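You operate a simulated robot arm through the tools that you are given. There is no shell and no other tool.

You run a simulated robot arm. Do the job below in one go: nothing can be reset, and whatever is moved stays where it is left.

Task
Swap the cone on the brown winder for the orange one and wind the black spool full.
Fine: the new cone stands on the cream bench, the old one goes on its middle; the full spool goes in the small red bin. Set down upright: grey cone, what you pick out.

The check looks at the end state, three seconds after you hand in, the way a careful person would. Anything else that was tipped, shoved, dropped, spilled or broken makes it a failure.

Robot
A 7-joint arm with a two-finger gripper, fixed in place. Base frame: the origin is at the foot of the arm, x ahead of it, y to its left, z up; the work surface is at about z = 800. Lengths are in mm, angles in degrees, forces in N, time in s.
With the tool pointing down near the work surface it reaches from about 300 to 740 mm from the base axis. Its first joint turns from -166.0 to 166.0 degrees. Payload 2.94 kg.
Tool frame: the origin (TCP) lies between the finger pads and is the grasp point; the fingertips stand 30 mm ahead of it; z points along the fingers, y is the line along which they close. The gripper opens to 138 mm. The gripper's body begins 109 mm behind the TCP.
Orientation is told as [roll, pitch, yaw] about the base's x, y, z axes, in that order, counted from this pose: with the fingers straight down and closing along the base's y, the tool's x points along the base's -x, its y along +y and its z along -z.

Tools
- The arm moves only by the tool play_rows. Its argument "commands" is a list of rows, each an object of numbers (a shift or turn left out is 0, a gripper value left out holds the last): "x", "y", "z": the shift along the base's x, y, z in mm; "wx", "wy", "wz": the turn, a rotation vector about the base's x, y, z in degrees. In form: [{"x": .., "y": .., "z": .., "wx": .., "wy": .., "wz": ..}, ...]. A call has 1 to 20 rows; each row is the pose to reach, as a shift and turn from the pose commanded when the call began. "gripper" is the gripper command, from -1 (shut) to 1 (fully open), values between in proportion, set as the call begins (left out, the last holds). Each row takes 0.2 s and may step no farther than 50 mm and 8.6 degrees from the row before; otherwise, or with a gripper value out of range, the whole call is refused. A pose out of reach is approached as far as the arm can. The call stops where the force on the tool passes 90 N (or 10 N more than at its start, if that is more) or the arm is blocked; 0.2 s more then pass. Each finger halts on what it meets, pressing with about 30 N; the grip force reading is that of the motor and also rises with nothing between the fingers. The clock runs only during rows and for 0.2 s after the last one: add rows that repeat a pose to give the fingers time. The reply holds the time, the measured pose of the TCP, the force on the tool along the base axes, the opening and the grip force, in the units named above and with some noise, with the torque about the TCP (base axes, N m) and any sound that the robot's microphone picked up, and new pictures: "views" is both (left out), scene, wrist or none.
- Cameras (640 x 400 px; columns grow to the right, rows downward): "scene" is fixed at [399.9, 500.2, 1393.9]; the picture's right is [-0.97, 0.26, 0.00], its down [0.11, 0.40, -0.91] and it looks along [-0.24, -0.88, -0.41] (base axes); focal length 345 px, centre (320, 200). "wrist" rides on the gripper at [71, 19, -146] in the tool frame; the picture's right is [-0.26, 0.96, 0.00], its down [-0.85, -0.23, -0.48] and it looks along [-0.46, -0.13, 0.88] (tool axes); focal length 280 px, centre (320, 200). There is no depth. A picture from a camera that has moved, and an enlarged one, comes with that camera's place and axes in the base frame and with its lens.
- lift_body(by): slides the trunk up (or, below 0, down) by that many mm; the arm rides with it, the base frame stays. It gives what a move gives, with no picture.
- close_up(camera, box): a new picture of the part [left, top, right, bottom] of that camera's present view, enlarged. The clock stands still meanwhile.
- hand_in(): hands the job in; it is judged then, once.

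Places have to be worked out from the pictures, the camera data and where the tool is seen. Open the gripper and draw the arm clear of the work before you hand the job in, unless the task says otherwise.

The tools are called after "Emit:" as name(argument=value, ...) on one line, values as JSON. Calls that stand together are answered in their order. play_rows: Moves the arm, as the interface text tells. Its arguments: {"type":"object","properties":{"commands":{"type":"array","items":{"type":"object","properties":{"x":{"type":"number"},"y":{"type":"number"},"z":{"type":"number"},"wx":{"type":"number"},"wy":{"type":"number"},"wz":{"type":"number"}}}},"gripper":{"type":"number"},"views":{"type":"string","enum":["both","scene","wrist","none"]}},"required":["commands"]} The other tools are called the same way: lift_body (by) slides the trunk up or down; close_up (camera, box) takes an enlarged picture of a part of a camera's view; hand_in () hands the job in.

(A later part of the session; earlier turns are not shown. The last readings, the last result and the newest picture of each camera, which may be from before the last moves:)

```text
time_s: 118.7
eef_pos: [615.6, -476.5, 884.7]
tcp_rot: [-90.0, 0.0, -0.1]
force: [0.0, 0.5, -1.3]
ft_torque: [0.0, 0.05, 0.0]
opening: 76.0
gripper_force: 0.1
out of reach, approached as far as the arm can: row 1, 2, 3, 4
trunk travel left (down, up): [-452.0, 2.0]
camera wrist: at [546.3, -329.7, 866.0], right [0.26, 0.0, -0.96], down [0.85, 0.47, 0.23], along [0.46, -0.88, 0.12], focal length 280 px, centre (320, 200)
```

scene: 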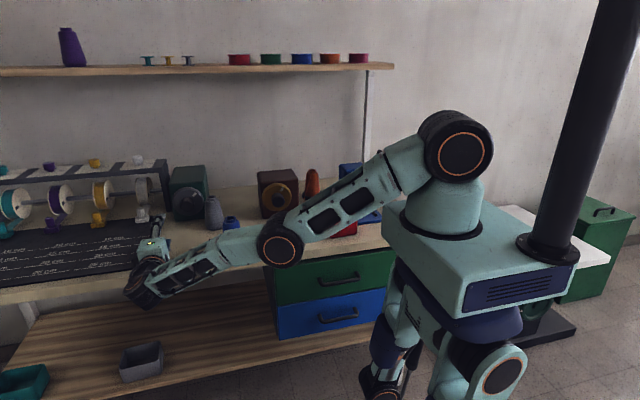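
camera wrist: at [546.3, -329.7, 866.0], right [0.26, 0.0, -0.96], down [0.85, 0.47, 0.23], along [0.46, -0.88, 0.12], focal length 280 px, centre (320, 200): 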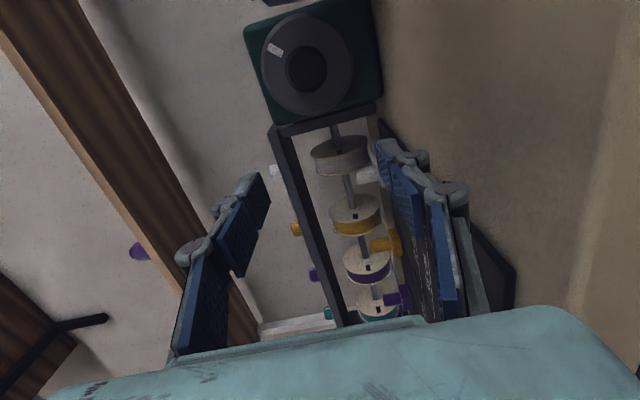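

The wrist seems to be at a joint limit in this horizontal pose. I'll tip the tool downward gradually, which should free it and raise the arm.

Emit:
play_rows(commands=[{"wx": 6}, {"wx": 12}, {"wx": 18}, {"wx": 24}])

```text
time_s: 119.7
eef_pos: [650.2, -487.9, 868.8]
tcp_rot: [-66.0, 0.1, -0.2]
force: [0.6, -0.3, -0.1]
ft_torque: [0.03, 0.03, 0.03]
opening: 75.6
gripper_force: 0.0
out of reach, approached as far as the arm can: row 1, 2, 3, 4
trunk travel left (down, up): [-452.0, 2.0]
camera wrist: at [580.2, -347.5, 911.1], right [0.26, 0.39, -0.88], down [0.85, 0.34, 0.4], along [0.46, -0.85, -0.25], focal length 280 px, centre (320, 200)
```

scene: 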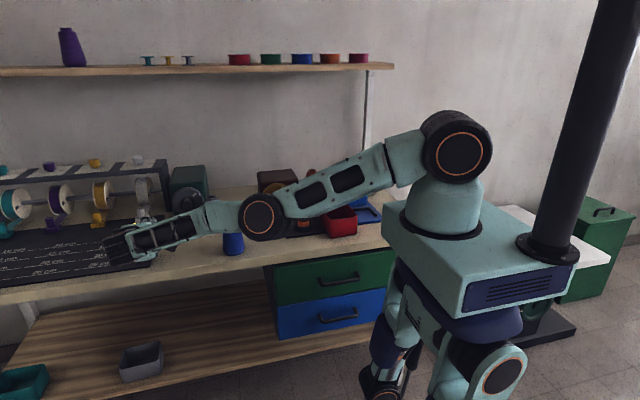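
wrist: 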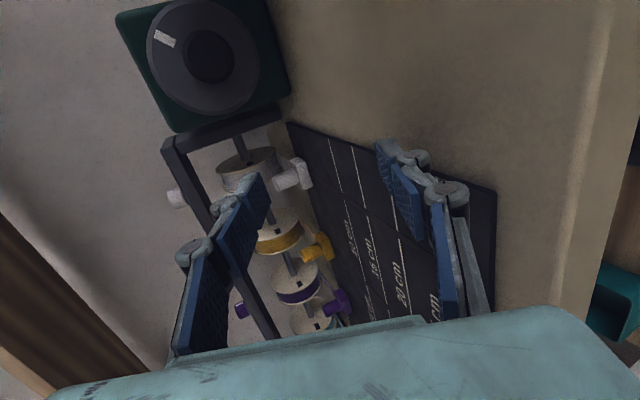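

The elbow appears to have passed just beyond straight and is stuck at its limit. I'll move up and slightly outward along the reach limit to straighten it, away from the bench items.

Emit:
play_rows(commands=[{"x": 12, "y": -4, "z": 25}, {"x": 24, "y": -9, "z": 50}, {"x": 36, "y": -13, "z": 75}, {"x": 48, "y": -18, "z": 100}, {"x": 48, "y": -18, "z": 100}])

```text
time_s: 120.9
eef_pos: [679.8, -502.3, 973.5]
tcp_rot: [-66.0, 0.1, 0.1]
force: [0.2, 0.1, -1.0]
ft_torque: [0.05, -0.02, -0.03]
opening: 75.9
gripper_force: 0.0
out of reach, approached as far as the arm can: row 2, 3, 4, 5
trunk travel left (down, up): [-452.0, 2.0]
camera wrist: at [610.0, -361.9, 1015.0], right [0.26, 0.39, -0.88], down [0.85, 0.34, 0.4], along [0.46, -0.85, -0.24], focal length 280 px, centre (320, 200)
```

scene: 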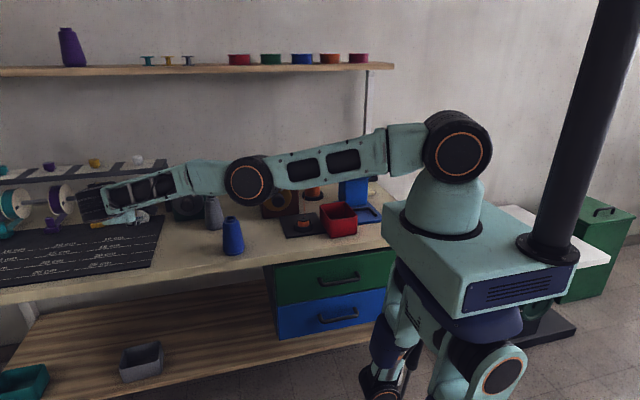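
wrist: 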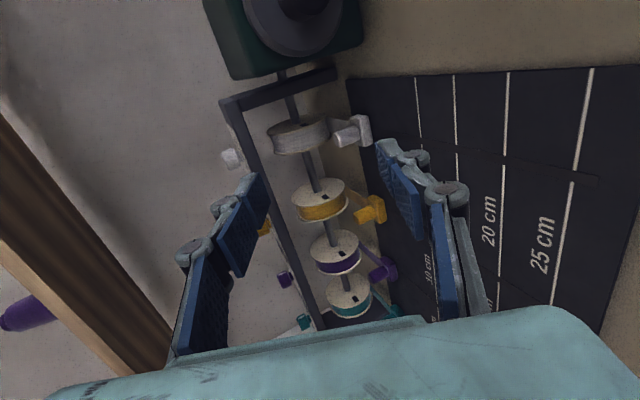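

Now stretched and higher. I try coming straight inward in small steps and see if it follows.

Emit:
play_rows(commands=[{"x": -10, "y": 4, "z": 5}, {"x": -20, "y": 8, "z": 10}, {"x": -30, "y": 12, "z": 15}, {"x": -40, "y": 16, "z": 20}], views="scene")

```text
time_s: 121.9
eef_pos: [681.8, -500.9, 986.6]
tcp_rot: [-66.0, 0.0, 0.0]
force: [-0.1, 0.2, 0.5]
ft_torque: [0.01, -0.01, -0.01]
opening: 75.8
gripper_force: 0.1
out of reach, approached as far as the arm can: row 1, 2, 3, 4
trunk travel left (down, up): [-452.0, 2.0]
```

scene: 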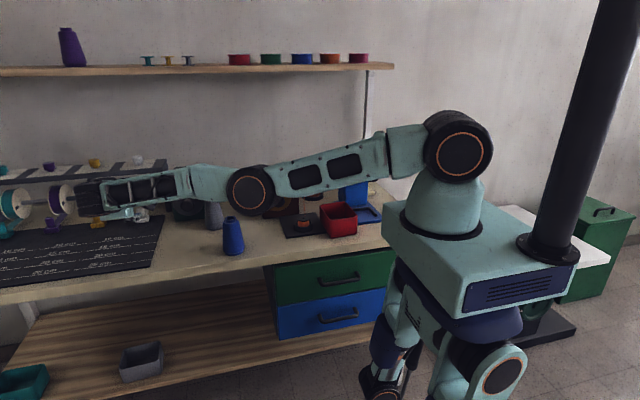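

Still pinned. I try stretching harder outward and then returning inward in the same sequence, to let the elbow cross back through straight.

Emit:
play_rows(commands=[{"x": 20, "y": -8, "z": -4}, {"x": 41, "y": -16, "z": -8}, {"x": 60, "y": -23, "z": -11}, {"x": 41, "y": -16, "z": -8}, {"x": 10, "y": -4, "z": 0}, {"x": -20, "y": 8, "z": 6}, {"x": -45, "y": 18, "z": 10}, {"x": -75, "y": 30, "z": 15}], views="scene")

```text
time_s: 123.7
eef_pos: [602.7, -472.7, 1001.4]
tcp_rot: [-66.1, -0.2, -0.1]
force: [-0.4, 1.3, 0.5]
ft_torque: [-0.02, -0.02, 0.08]
opening: 75.9
gripper_force: 0.2
out of reach, approached as far as the arm can: row 1, 2, 3, 4, 5, 6
trunk travel left (down, up): [-452.0, 2.0]
```

scene: 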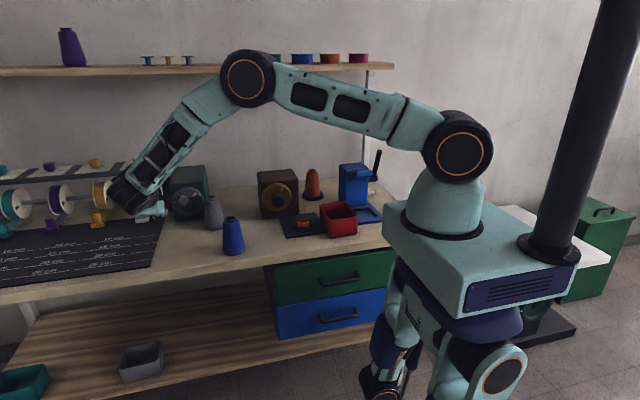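

Freed: the elbow is up again and nothing was disturbed. Now I return to horizontal higher up, so I can lower the trunk for better reach at knob height.

Emit:
play_rows(commands=[{"x": -15, "y": 8, "z": 20, "wx": -5}, {"x": -30, "y": 16, "z": 40, "wx": -10}, {"x": -43, "y": 20, "z": 60, "wx": -15}, {"x": -43, "y": 20, "z": 80, "wx": -20}, {"x": -43, "y": 20, "z": 95, "wx": -24}, {"x": -43, "y": 20, "z": 95, "wx": -24}], views="scene")

Emit:
lift_body(by=-150)

Emit:
play_rows(commands=[{}, {}])

Emit:
close_up(camera="scene", box=[120, 80, 340, 270])

```text
time_s: 125.1
eef_pos: [560.7, -451.5, 1095.3]
tcp_rot: [-90.2, 0.0, -0.1]
force: [-1.0, 0.0, -0.6]
ft_torque: [-0.02, 0.0, 0.01]
opening: 75.8
gripper_force: 0.1
trunk travel left (down, up): [-452.0, 2.0]
```

scene: 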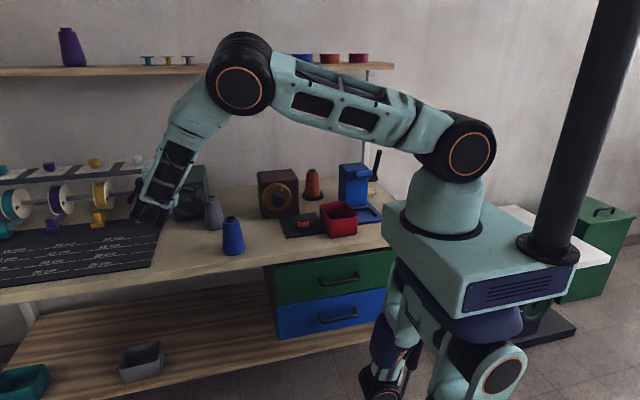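

```text
time_s: 126.9
eef_pos: [561.0, -451.3, 945.0]
tcp_rot: [-90.1, 0.0, -0.1]
force: [0.0, -0.4, 0.5]
ft_torque: [-0.02, 0.02, 0.03]
opening: 75.7
gripper_force: 0.1
trunk travel left (down, up): [-302.0, 152.0]
```

```text
time_s: 127.5
eef_pos: [560.6, -451.1, 945.5]
tcp_rot: [-90.0, 0.0, 0.1]
force: [-0.5, 0.3, 0.1]
ft_torque: [0.04, -0.01, -0.01]
opening: 75.9
gripper_force: 0.1
trunk travel left (down, up): [-302.0, 152.0]
camera wrist: at [490.4, -306.9, 926.3], right [0.26, 0.0, -0.97], down [0.85, 0.48, 0.23], along [0.46, -0.88, 0.12], focal length 280 px, centre (320, 200)
```

scene: 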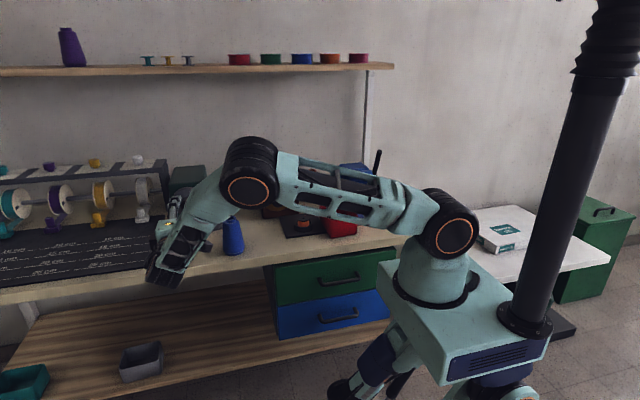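
wrist: 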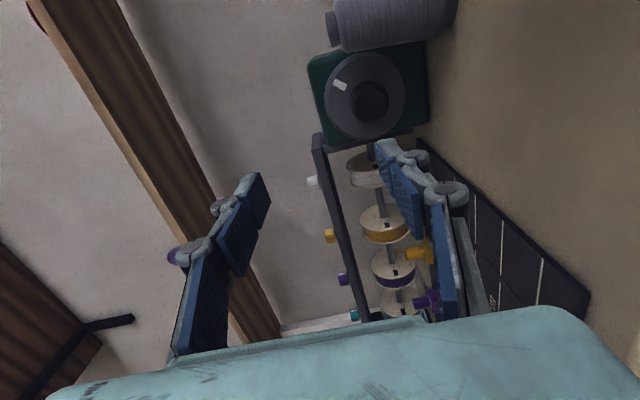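

```text
2.11 times, centred on (230, 175) of scene
camera zoom: at [399.9, 500.2, 1393.9], right [-0.97, 0.26, 0.0], down [0.11, 0.4, -0.91], along [-0.24, -0.88, -0.41], focal length 726 px, centre (510, 253)
```

zoom: 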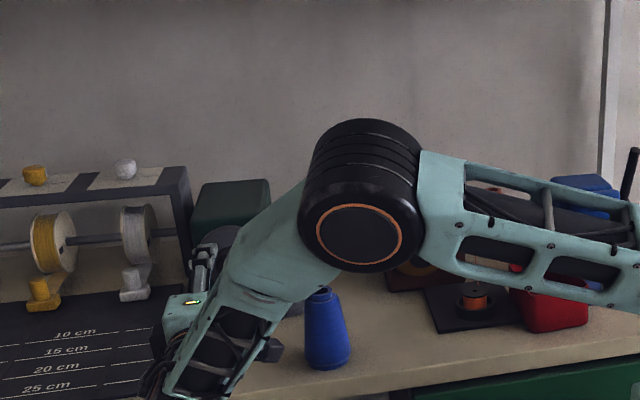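

Good, still reachable with the elbow up. Descending to z≈884 and advancing to just in front of the knob.

Emit:
play_rows(commands=[{"z": -25}, {"z": -50}, {"z": -61}, {"y": -35, "z": -61}, {"y": -70, "z": -61}, {"y": -105, "z": -61}, {"y": -141, "z": -61}, {"y": -141, "z": -61}])

Emit:
close_up(camera="wrist", box=[200, 40, 440, 260])

Emit:
close_up(camera="scene", box=[130, 140, 290, 270])

```text
time_s: 129.3
eef_pos: [561.8, -594.0, 884.3]
tcp_rot: [-90.0, 0.1, 0.0]
force: [0.3, 0.6, -0.4]
ft_torque: [0.02, 0.0, -0.01]
opening: 76.0
gripper_force: 0.0
trunk travel left (down, up): [-302.0, 152.0]
camera wrist: at [491.1, -447.7, 865.5], right [0.26, 0.0, -0.97], down [0.85, 0.48, 0.23], along [0.46, -0.88, 0.12], focal length 280 px, centre (320, 200)
```

scene: 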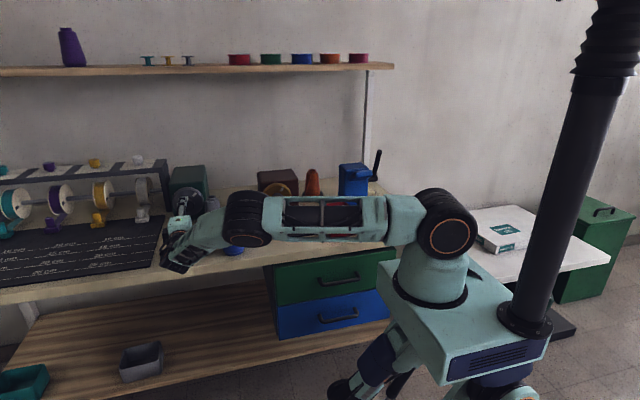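
wrist: 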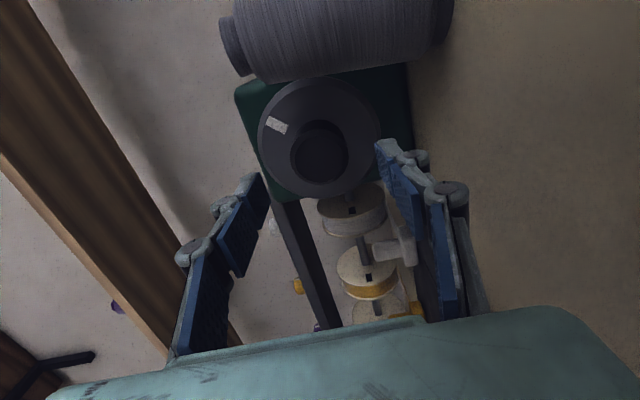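

```text
1.82 times, centred on (320, 150) of wrist
camera zoom: at [491.1, -447.7, 865.5], right [0.26, 0.0, -0.97], down [0.85, 0.48, 0.23], along [0.46, -0.88, 0.12], focal length 510 px, centre (320, 291)
```

zoom: 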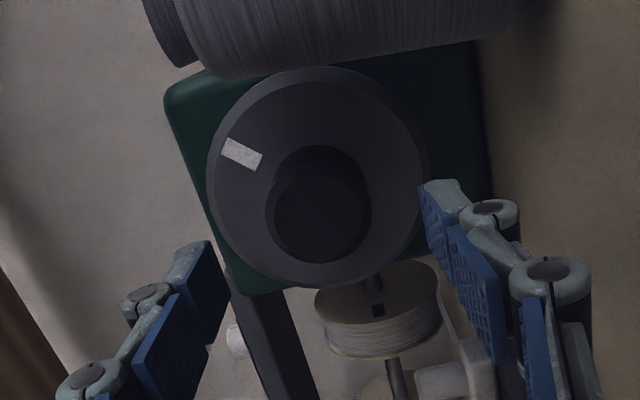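

```text
3.08 times, centred on (210, 205) of scene
camera zoom: at [399.9, 500.2, 1393.9], right [-0.97, 0.26, 0.0], down [0.11, 0.4, -0.91], along [-0.24, -0.88, -0.41], focal length 1061 px, centre (658, 185)
```

zoom: 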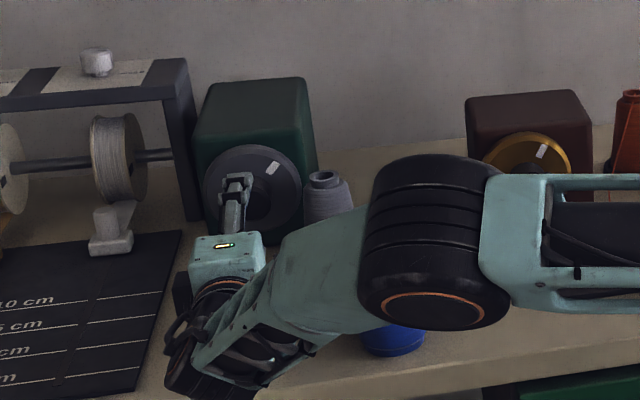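

Aligned as before, and well within reach this time. Advancing 36 mm around the knob.

Emit:
play_rows(commands=[{"y": -10}, {"y": -20}, {"y": -30}, {"y": -36}, {"y": -36}], views="wrist")

Emit:
close_up(camera="wrist", box=[200, 40, 440, 260])

```text
time_s: 130.5
eef_pos: [560.9, -628.6, 884.7]
tcp_rot: [-90.0, 0.0, 0.0]
force: [0.8, 0.0, -0.1]
ft_torque: [-0.03, 0.0, -0.04]
opening: 76.0
gripper_force: 0.0
trunk travel left (down, up): [-302.0, 152.0]
camera wrist: at [490.2, -483.5, 865.6], right [0.26, 0.0, -0.97], down [0.85, 0.48, 0.23], along [0.46, -0.88, 0.12], focal length 280 px, centre (320, 200)
```

wrist: 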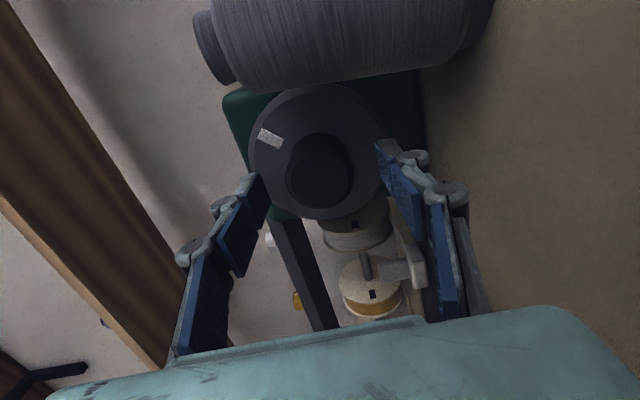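

```text
1.82 times, centred on (320, 150) of wrist
camera zoom: at [490.2, -483.5, 865.6], right [0.26, 0.0, -0.97], down [0.85, 0.48, 0.23], along [0.46, -0.88, 0.12], focal length 510 px, centre (320, 291)
```

zoom: 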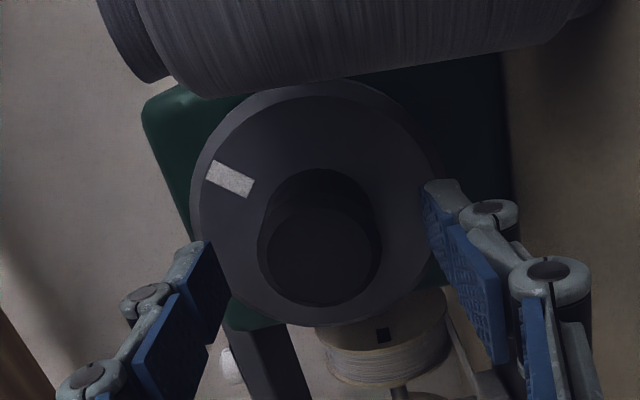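

The fingertips straddle the knob. Closing and turning counter-clockwise ~38°.

Emit:
play_rows(commands=[{}, {}, {}, {}], gripper=-1, views="none")

Emit:
play_rows(commands=[{"wy": 6}, {"wy": 12}, {"wy": 18}, {"wy": 24}, {"wy": 30}, {"wy": 36}, {"wy": 36}])

Emit:
close_up(camera="wrist", box=[200, 40, 440, 260])

Emit:
close_up(camera="scene", box=[150, 150, 230, 235])

```text
time_s: 131.5
eef_pos: [561.2, -628.9, 885.9]
tcp_rot: [-90.0, 0.0, 0.0]
force: [-0.1, -0.4, 0.0]
ft_torque: [0.03, -0.03, 0.04]
opening: 43.1
gripper_force: 44.8
trunk travel left (down, up): [-302.0, 152.0]
```

```text
time_s: 133.1
eef_pos: [559.9, -628.9, 885.5]
tcp_rot: [-89.9, 36.2, 0.1]
force: [-3.1, 8.3, -3.3]
ft_torque: [0.13, 0.02, -0.15]
opening: 43.0
gripper_force: 45.3
trunk travel left (down, up): [-302.0, 152.0]
camera wrist: at [492.6, -483.4, 911.0], right [-0.36, 0.0, -0.93], down [0.82, 0.48, -0.31], along [0.44, -0.88, -0.17], focal length 280 px, centre (320, 200)
```

scene: 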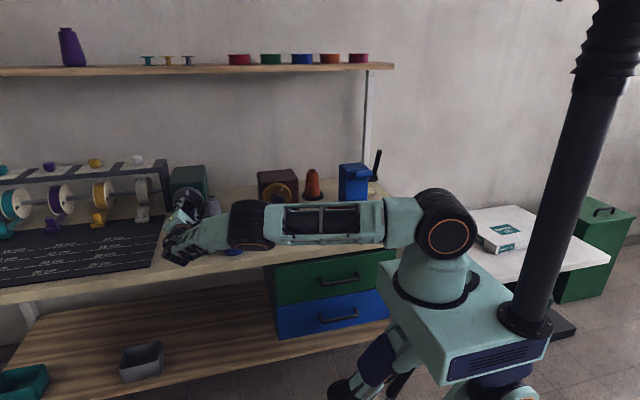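
wrist: 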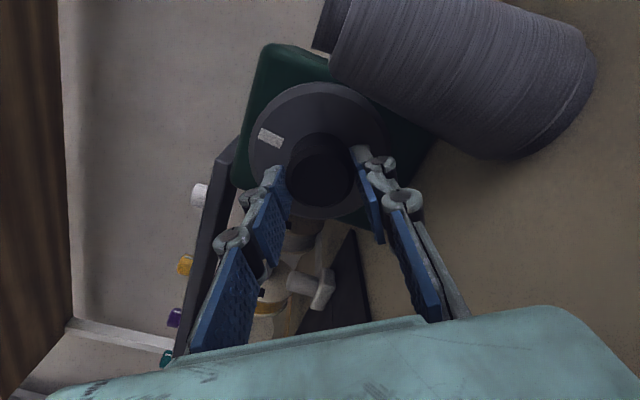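

```text
1.82 times, centred on (320, 150) of wrist
camera zoom: at [492.6, -483.4, 911.0], right [-0.36, 0.0, -0.93], down [0.82, 0.48, -0.31], along [0.44, -0.88, -0.17], focal length 510 px, centre (320, 291)
```

zoom: 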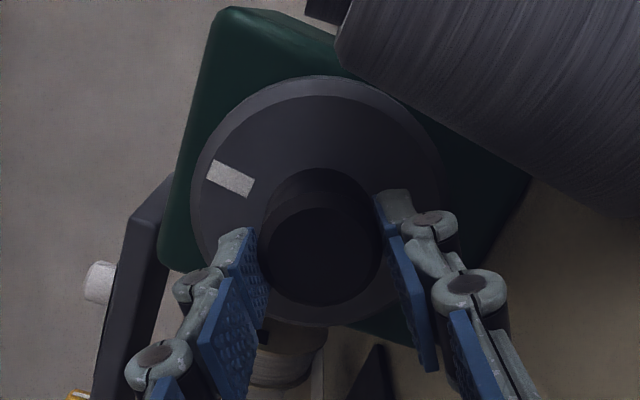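

```text
4.71 times, centred on (190, 192) of scene
camera zoom: at [399.9, 500.2, 1393.9], right [-0.97, 0.26, 0.0], down [0.11, 0.4, -0.91], along [-0.24, -0.88, -0.41], focal length 1622 px, centre (932, 235)
```

zoom: 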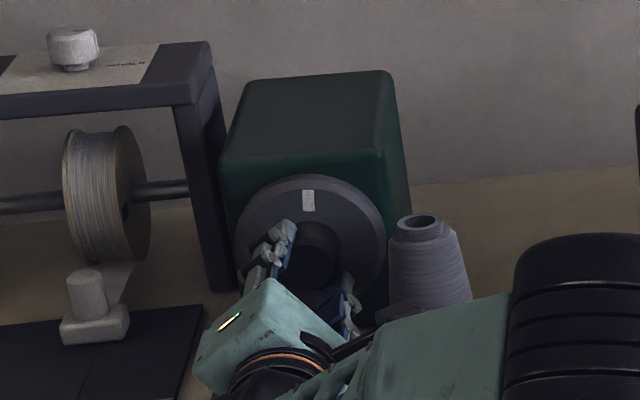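

The mark is back to within ~4° of its original position. A last small turn.

Emit:
play_rows(commands=[{"wy": 2}, {"wy": 4.5}, {"wy": 4.5}], views="none")

Emit:
close_up(camera="scene", box=[150, 150, 230, 235])

```text
time_s: 133.9
eef_pos: [559.7, -628.1, 884.6]
tcp_rot: [-89.9, 40.5, 0.0]
force: [-4.8, 14.0, -3.4]
ft_torque: [0.3, -0.02, -0.11]
opening: 43.1
gripper_force: 45.6
trunk travel left (down, up): [-302.0, 152.0]
```

```text
4.71 times, centred on (190, 192) of scene
camera zoom: at [399.9, 500.2, 1393.9], right [-0.97, 0.26, 0.0], down [0.11, 0.4, -0.91], along [-0.24, -0.88, -0.41], focal length 1622 px, centre (932, 235)
```

zoom: 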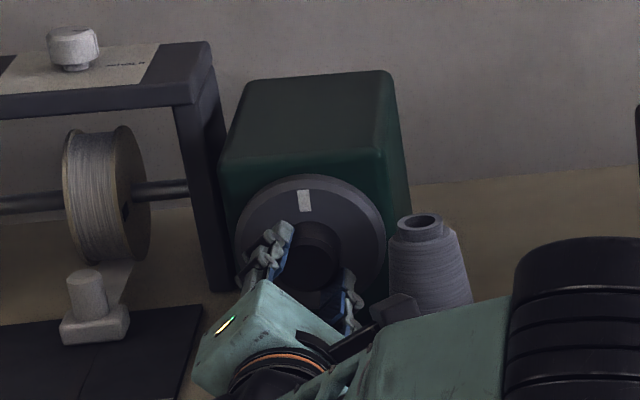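

The teal dial's mark is exactly where it started. Releasing and withdrawing straight back, then up.

Emit:
play_rows(commands=[{}, {}, {}, {"y": 25}, {"y": 55}, {"y": 85}, {"y": 115}, {"y": 145}, {"y": 170, "z": 20}, {"y": 180, "z": 60}, {"y": 180, "z": 100}, {"y": 180, "z": 145}, {"y": 180, "z": 190}], gripper=0.05)

Emit:
close_up(camera="scene", box=[120, 80, 340, 270])

```text
time_s: 136.7
eef_pos: [559.0, -448.0, 1074.7]
tcp_rot: [-90.1, 40.6, 0.0]
force: [0.3, 0.0, 0.0]
ft_torque: [0.0, -0.02, -0.04]
opening: 72.5
gripper_force: 0.0
trunk travel left (down, up): [-302.0, 152.0]
camera wrist: at [493.8, -303.8, 1106.8], right [-0.43, 0.0, -0.9], down [0.79, 0.48, -0.38], along [0.43, -0.88, -0.2], focal length 280 px, centre (320, 200)
```

scene: 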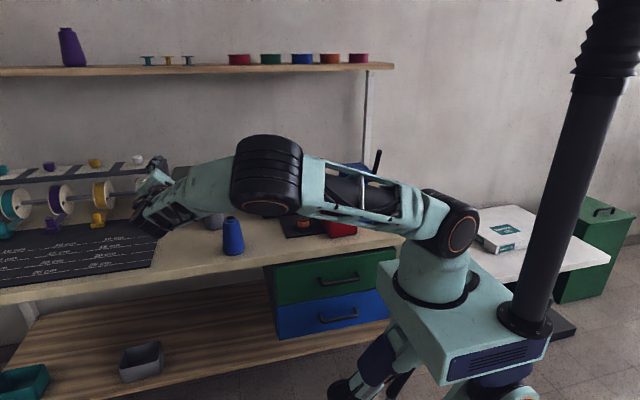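
wrist: 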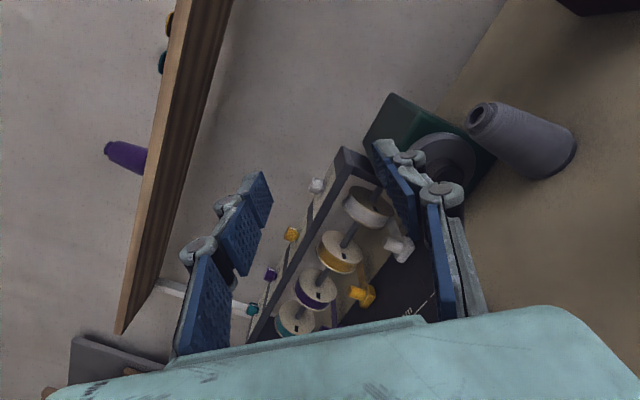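

```text
2.11 times, centred on (230, 175) of scene
camera zoom: at [399.9, 500.2, 1393.9], right [-0.97, 0.26, 0.0], down [0.11, 0.4, -0.91], along [-0.24, -0.88, -0.41], focal length 726 px, centre (510, 253)
```

zoom: 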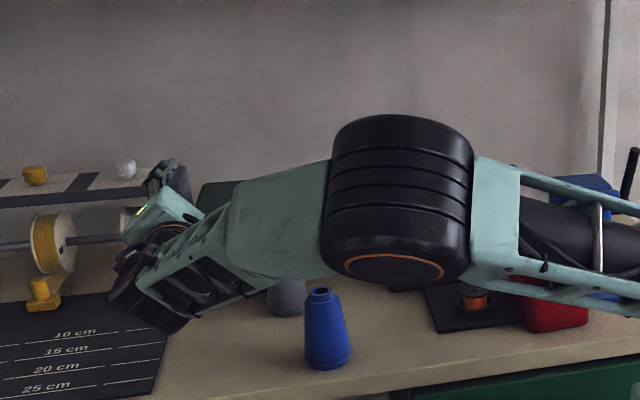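

The teal winder is as it was and everything stands undisturbed. I return the trunk to its original height and bring the tool back to pointing straight down.

Emit:
lift_body(by=98)

Emit:
play_rows(commands=[{"x": -14, "y": 4, "z": -5, "wx": 8.2}, {"x": -28, "y": 8, "z": -10, "wx": 16.4}, {"x": -42, "y": 12, "z": -15, "wx": 24.6}, {"x": -56, "y": 16, "z": -20, "wx": 32.8}, {"x": -70, "y": 20, "z": -25, "wx": 41}, {"x": -84, "y": 24, "z": -30, "wx": 49.2}, {"x": -98, "y": 28, "z": -35, "wx": 57.4}, {"x": -112, "y": 32, "z": -40, "wx": 65.6}, {"x": -126, "y": 36, "z": -45, "wx": 73.8}, {"x": -140, "y": 40, "z": -50, "wx": 82}, {"x": -155, "y": 44, "z": -55, "wx": 90}, {"x": -155, "y": 44, "z": -55, "wx": 90}])

```text
time_s: 138.0
eef_pos: [559.5, -448.8, 1173.6]
tcp_rot: [-90.0, 40.4, 0.0]
force: [0.2, 0.1, 1.1]
ft_torque: [0.01, 0.0, -0.03]
opening: 72.2
gripper_force: 0.1
trunk travel left (down, up): [-400.0, 54.0]
```

```text
time_s: 140.6
eef_pos: [404.5, -406.4, 1118.0]
tcp_rot: [0.1, -0.2, 40.7]
force: [0.3, 0.1, 0.5]
ft_torque: [0.06, -0.03, 0.02]
opening: 72.3
gripper_force: 0.1
trunk travel left (down, up): [-400.0, 54.0]
camera wrist: at [339.2, -437.7, 1263.9], right [-0.43, 0.9, 0.0], down [0.79, 0.38, 0.48], along [0.43, 0.21, -0.88], focal length 280 px, centre (320, 200)
```

scene: 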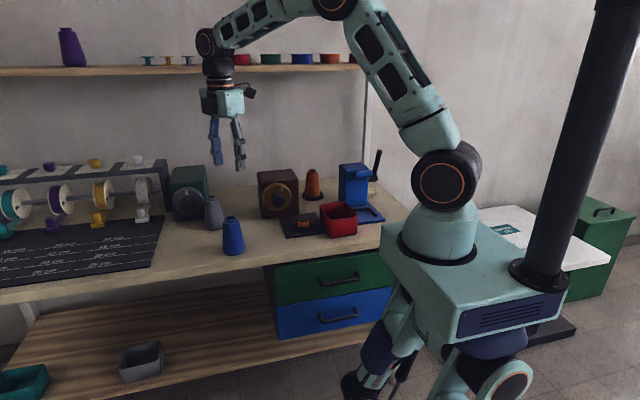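
wrist: 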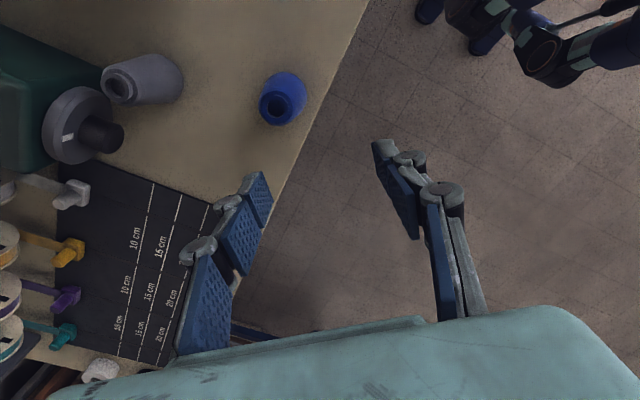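

Tool points down again. Now yawing to −90 while moving over toward the spool.

Emit:
play_rows(commands=[{"x": -14, "y": -4, "z": -2, "wz": -8.16}, {"x": -28, "y": -8, "z": -4, "wz": -16.3}, {"x": -42, "y": -12, "z": -6, "wz": -24.5}, {"x": -56, "y": -16, "z": -8, "wz": -32.6}, {"x": -70, "y": -20, "z": -10, "wz": -40.8}, {"x": -84, "y": -24, "z": -12, "wz": -49}, {"x": -98, "y": -28, "z": -14, "wz": -57.1}, {"x": -112, "y": -32, "z": -16, "wz": -65.3}, {"x": -126, "y": -36, "z": -18, "wz": -73.4}, {"x": -140, "y": -40, "z": -20, "wz": -81.6}, {"x": -154, "y": -44, "z": -22, "wz": -89.8}, {"x": -168, "y": -48, "z": -24, "wz": -98}, {"x": -182, "y": -52, "z": -26, "wz": -106}, {"x": -196, "y": -56, "z": -28, "wz": -114.2}, {"x": -210, "y": -60, "z": -30, "wz": -122.4}, {"x": -224, "y": -64, "z": -32, "wz": -130.6}, {"x": -224, "y": -64, "z": -32, "wz": -130.6}])

Emit:
close_up(camera="wrist", box=[180, 20, 460, 200])

Emit:
close_up(camera="scene", box=[270, 190, 370, 250])

```text
time_s: 144.2
eef_pos: [182.2, -469.4, 1086.3]
tcp_rot: [-0.1, 0.0, -90.2]
force: [-0.8, 0.7, 0.3]
ft_torque: [0.03, 0.0, 0.02]
opening: 72.6
gripper_force: 0.2
trunk travel left (down, up): [-400.0, 54.0]
camera wrist: at [201.7, -399.1, 1232.0], right [0.96, -0.26, 0.0], down [-0.23, -0.85, 0.48], along [-0.13, -0.46, -0.88], focal length 280 px, centre (320, 200)
```

scene: 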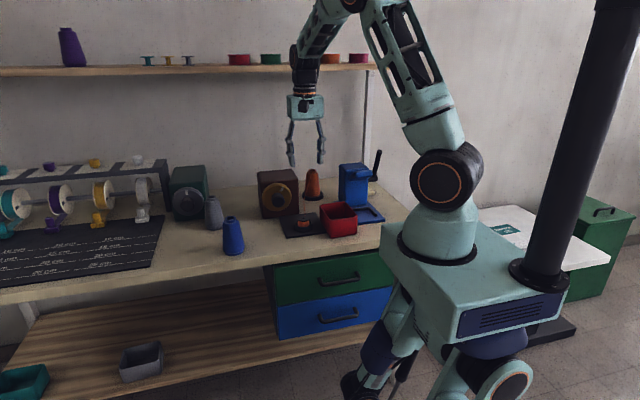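
wrist: 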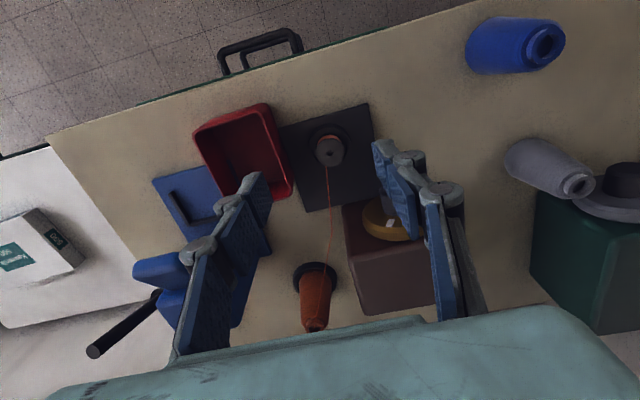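

```text
2.22 times, centred on (320, 110) of wrist
camera zoom: at [201.7, -399.1, 1232.0], right [0.96, -0.26, 0.0], down [-0.23, -0.85, 0.48], along [-0.13, -0.46, -0.88], focal length 623 px, centre (320, 400)
```

zoom: 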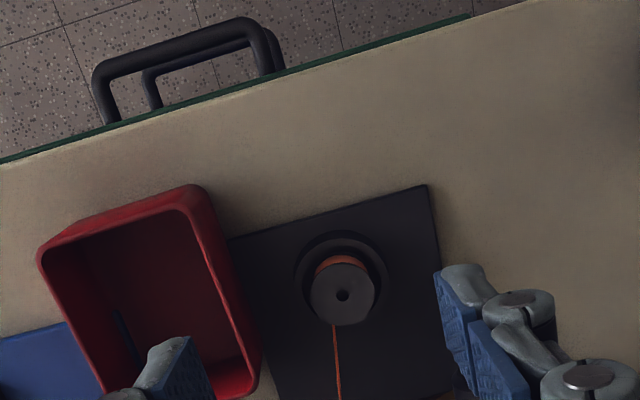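

```text
6.40 times, centred on (320, 220) of scene
camera zoom: at [399.9, 500.2, 1393.9], right [-0.97, 0.26, 0.0], down [0.11, 0.4, -0.91], along [-0.24, -0.88, -0.41], focal length 2206 px, centre (320, 72)
```

zoom: 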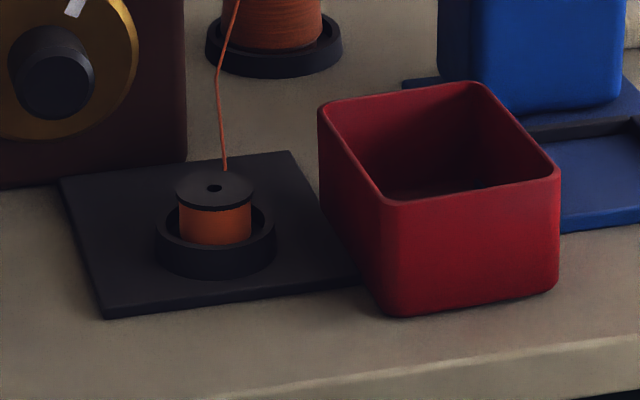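

The spool is fully wound (orange to near the flange edge), top centre ≈ (179,-527,~853), cup rim about 17 mm lower. Moving above it with the fingers closing along x.

Emit:
play_rows(commands=[{"x": -1, "y": -20, "z": -30}, {"x": -2, "y": -40, "z": -60}, {"x": -3, "y": -57.5, "z": -95}, {"x": -3, "y": -57.5, "z": -130}, {"x": -3, "y": -57.5, "z": -165}, {"x": -3, "y": -57.5, "z": -165}])

Emit:
close_up(camera="wrist", box=[160, 60, 480, 300])

Emit:
close_up(camera="scene", box=[270, 180, 350, 240])

```text
time_s: 145.6
eef_pos: [177.7, -525.7, 919.5]
tcp_rot: [0.0, 0.0, -90.0]
force: [-1.0, 0.0, -0.3]
ft_torque: [0.0, 0.01, -0.05]
opening: 72.4
gripper_force: 0.0
trunk travel left (down, up): [-400.0, 54.0]
camera wrist: at [196.6, -455.3, 1064.9], right [0.96, -0.26, 0.0], down [-0.23, -0.85, 0.48], along [-0.12, -0.46, -0.88], focal length 280 px, centre (320, 200)
```

scene: 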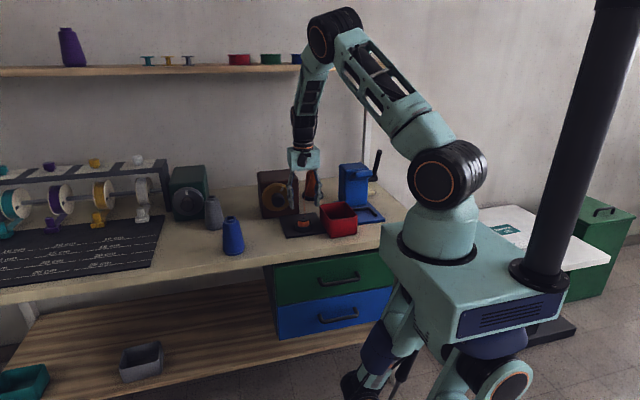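
wrist: 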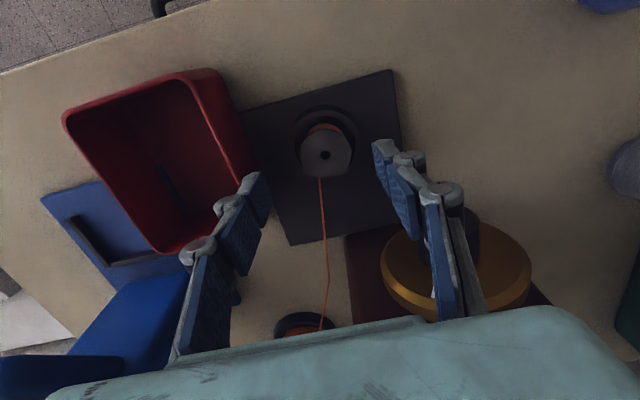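

```text
1.67 times, centred on (320, 180) of wrist
camera zoom: at [196.6, -455.3, 1064.9], right [0.96, -0.26, 0.0], down [-0.23, -0.85, 0.48], along [-0.12, -0.46, -0.88], focal length 467 px, centre (320, 233)
```

zoom: 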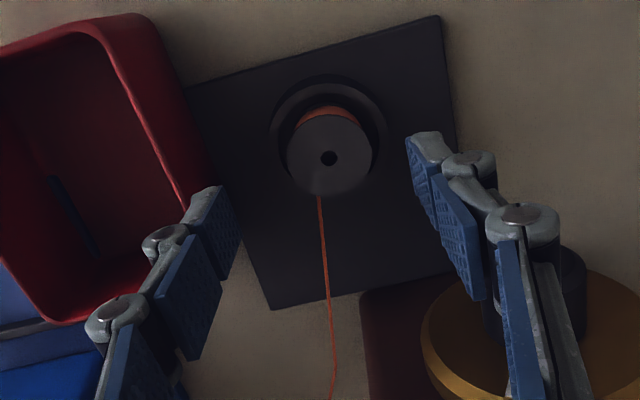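

```text
6.67 times, centred on (310, 210) of scene
camera zoom: at [399.9, 500.2, 1393.9], right [-0.97, 0.26, 0.0], down [0.11, 0.4, -0.91], along [-0.24, -0.88, -0.41], focal length 2298 px, centre (387, 133)
```

zoom: 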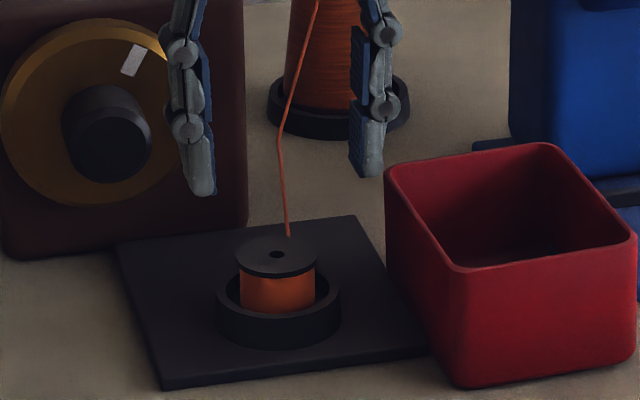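

The spool is ~3 mm to +x and 3 mm to −y of the tool axis. Correcting and descending to about 8 mm above final depth.

Emit:
play_rows(commands=[{"x": 3, "y": -3, "z": -10}, {"x": 3, "y": -3, "z": -25}, {"x": 3, "y": -3, "z": -42}, {"x": 3, "y": -3, "z": -42}])

Emit:
close_up(camera="wrist", box=[200, 100, 440, 280])

Emit:
close_up(camera="scene", box=[280, 190, 340, 240])

```text
time_s: 146.6
eef_pos: [181.2, -527.9, 877.9]
tcp_rot: [0.0, 0.0, -90.0]
force: [-0.2, 0.1, -0.1]
ft_torque: [0.0, 0.01, -0.01]
opening: 72.3
gripper_force: 0.0
trunk travel left (down, up): [-400.0, 54.0]
camera wrist: at [200.4, -458.6, 1024.1], right [0.96, -0.26, 0.0], down [-0.23, -0.85, 0.48], along [-0.12, -0.46, -0.88], focal length 280 px, centre (320, 200)
```

scene: 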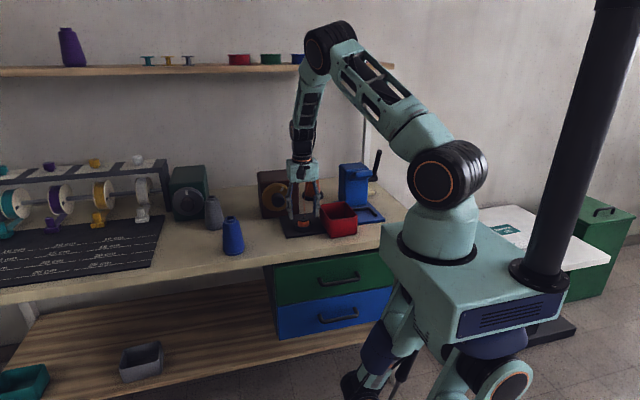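
wrist: 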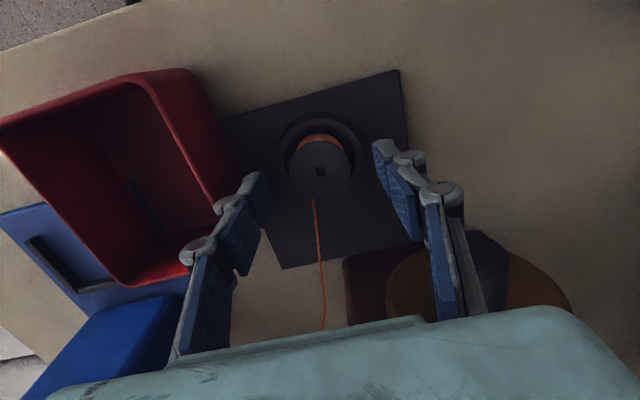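

```text
2.22 times, centred on (320, 190) of wrist
camera zoom: at [200.4, -458.6, 1024.1], right [0.96, -0.26, 0.0], down [-0.23, -0.85, 0.48], along [-0.12, -0.46, -0.88], focal length 623 px, centre (320, 222)
```

zoom: 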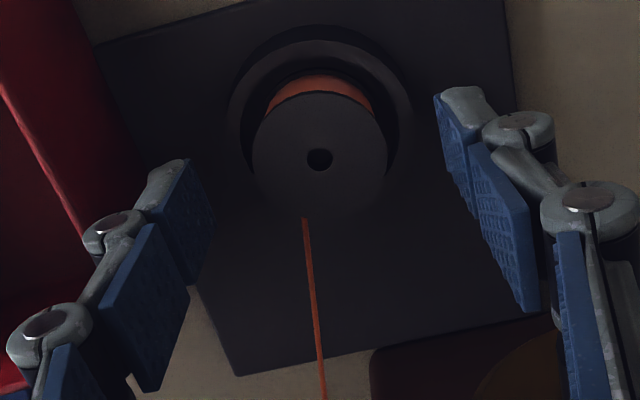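

```text
8.00 times, centred on (310, 215) of scene
camera zoom: at [399.9, 500.2, 1393.9], right [-0.97, 0.26, 0.0], down [0.11, 0.4, -0.91], along [-0.24, -0.88, -0.41], focal length 2758 px, centre (400, 80)
```

zoom: 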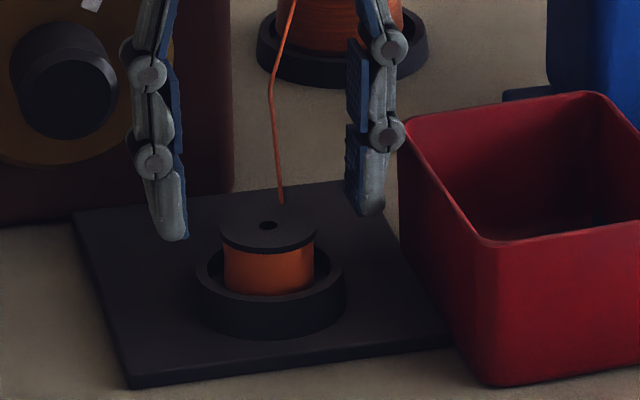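

The fingertips are level with the flange top and centred. Lowering 12 mm more beside the coil, above the cup's rim, then closing.

Emit:
play_rows(commands=[{"y": -2, "z": -6}, {"y": -2, "z": -12}, {"y": -2, "z": -12}], views="none")

Emit:
close_up(camera="scene", box=[280, 190, 340, 240])

Emit:
play_rows(commands=[{}, {}, {}, {}], gripper=-1, views="wrist")

Emit:
close_up(camera="scene", box=[280, 190, 340, 240])

```text
time_s: 147.4
eef_pos: [181.1, -530.3, 866.9]
tcp_rot: [-0.1, 0.0, -90.0]
force: [-0.7, 0.0, 0.4]
ft_torque: [0.01, -0.01, -0.03]
opening: 72.3
gripper_force: 0.0
trunk travel left (down, up): [-400.0, 54.0]
```

```text
8.00 times, centred on (310, 215) of scene
camera zoom: at [399.9, 500.2, 1393.9], right [-0.97, 0.26, 0.0], down [0.11, 0.4, -0.91], along [-0.24, -0.88, -0.41], focal length 2758 px, centre (400, 80)
```

zoom: 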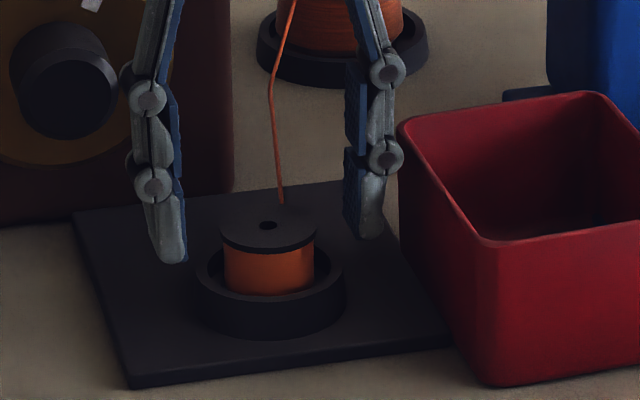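

```text
time_s: 148.4
eef_pos: [181.4, -532.1, 868.2]
tcp_rot: [0.0, 0.0, -90.0]
force: [0.3, 1.5, 0.3]
ft_torque: [-0.03, 0.02, -0.01]
opening: 39.6
gripper_force: 29.7
trunk travel left (down, up): [-400.0, 54.0]
camera wrist: at [200.7, -460.5, 1012.5], right [0.96, -0.26, 0.0], down [-0.23, -0.85, 0.48], along [-0.12, -0.46, -0.88], focal length 280 px, centre (320, 200)
```

wrist: 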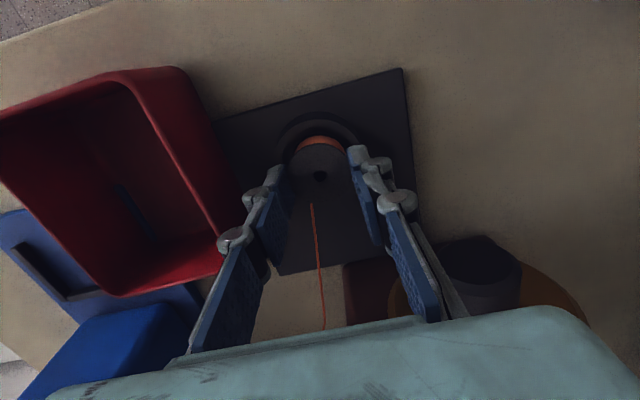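

```text
8.00 times, centred on (310, 215) of scene
camera zoom: at [399.9, 500.2, 1393.9], right [-0.97, 0.26, 0.0], down [0.11, 0.4, -0.91], along [-0.24, -0.88, -0.41], focal length 2758 px, centre (400, 80)
```

zoom: 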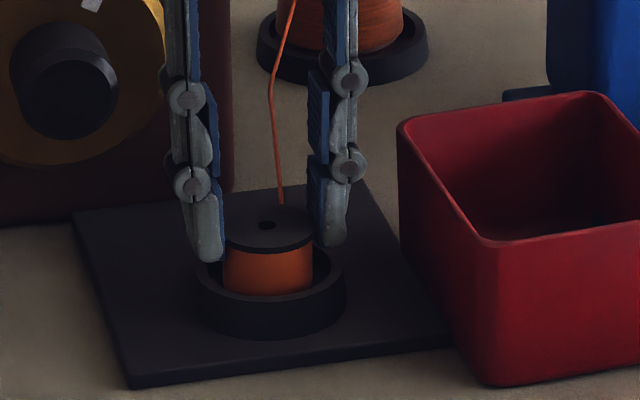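

Gripped at 39.6 mm across the flange. Lifting straight up slowly.

Emit:
play_rows(commands=[{"z": 6}, {"z": 12}, {"z": 20}, {"z": 30}, {"z": 40}, {"z": 40}])

Emit:
close_up(camera="scene", box=[270, 170, 350, 240])

```text
time_s: 149.8
eef_pos: [181.7, -531.4, 905.9]
tcp_rot: [0.0, 0.1, -90.0]
force: [0.8, 0.4, 0.0]
ft_torque: [0.03, 0.06, 0.01]
opening: 39.7
gripper_force: 30.0
trunk travel left (down, up): [-400.0, 54.0]
camera wrist: at [201.0, -461.0, 1052.6], right [0.96, -0.26, 0.0], down [-0.23, -0.85, 0.48], along [-0.13, -0.46, -0.88], focal length 280 px, centre (320, 200)
```

scene: 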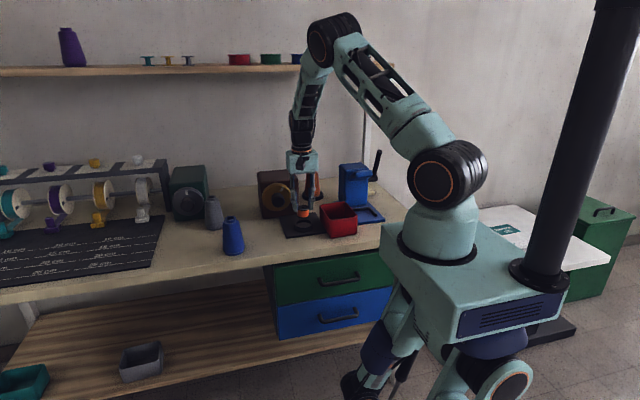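
wrist: 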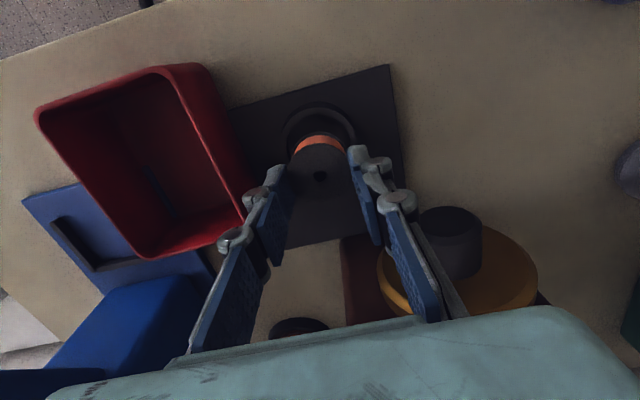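

```text
5.71 times, centred on (310, 205) of scene
camera zoom: at [399.9, 500.2, 1393.9], right [-0.97, 0.26, 0.0], down [0.11, 0.4, -0.91], along [-0.24, -0.88, -0.41], focal length 1970 px, centre (377, 171)
```

zoom: 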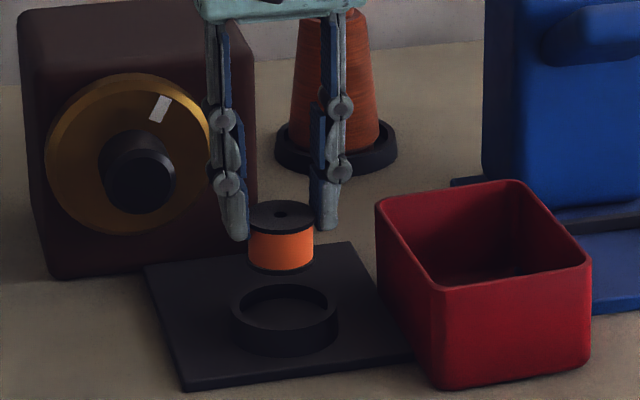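

The spool lifts cleanly and stays level. Raising it, then turning the hand to yaw 0 (more room in the bin's long direction) and moving over the red bin's centre ≈ (64,-509).

Emit:
play_rows(commands=[{"z": 25}, {"z": 50}, {"z": 65, "wz": 8}, {"x": -8, "z": 65, "wz": 16}, {"x": -20, "y": 2, "z": 65, "wz": 24}, {"x": -32, "y": 5, "z": 65, "wz": 32}, {"x": -45, "y": 8, "z": 65, "wz": 40}, {"x": -58, "y": 11, "z": 65, "wz": 48}, {"x": -71, "y": 14, "z": 65, "wz": 56}, {"x": -84, "y": 17, "z": 65, "wz": 64}, {"x": -97, "y": 20, "z": 65, "wz": 72}, {"x": -110, "y": 22, "z": 65, "wz": 81}, {"x": -117, "y": 22, "z": 65, "wz": 90}, {"x": -117, "y": 22, "z": 65, "wz": 90}])

Emit:
close_up(camera="scene", box=[270, 150, 390, 250])

Emit:
close_up(camera="wrist", box=[160, 40, 480, 300])

```text
refused: row 12 steps farther than a row can; nothing moved
```

```text
4.00 times, centred on (330, 200) of scene
camera zoom: at [399.9, 500.2, 1393.9], right [-0.97, 0.26, 0.0], down [0.11, 0.4, -0.91], along [-0.24, -0.88, -0.41], focal length 1379 px, centre (280, 200)
```

zoom: 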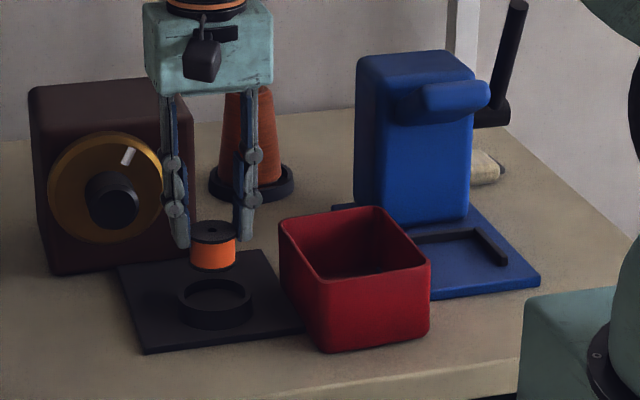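

```text
1.54 times, centred on (320, 170) of wrist
camera zoom: at [201.0, -461.0, 1052.6], right [0.96, -0.26, 0.0], down [-0.23, -0.85, 0.48], along [-0.13, -0.46, -0.88], focal length 431 px, centre (320, 246)
```

zoom: 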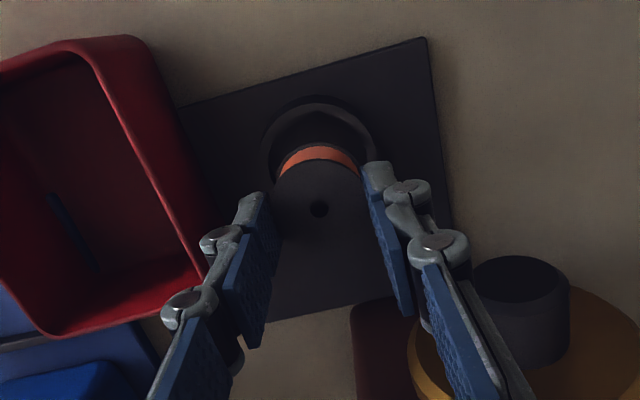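

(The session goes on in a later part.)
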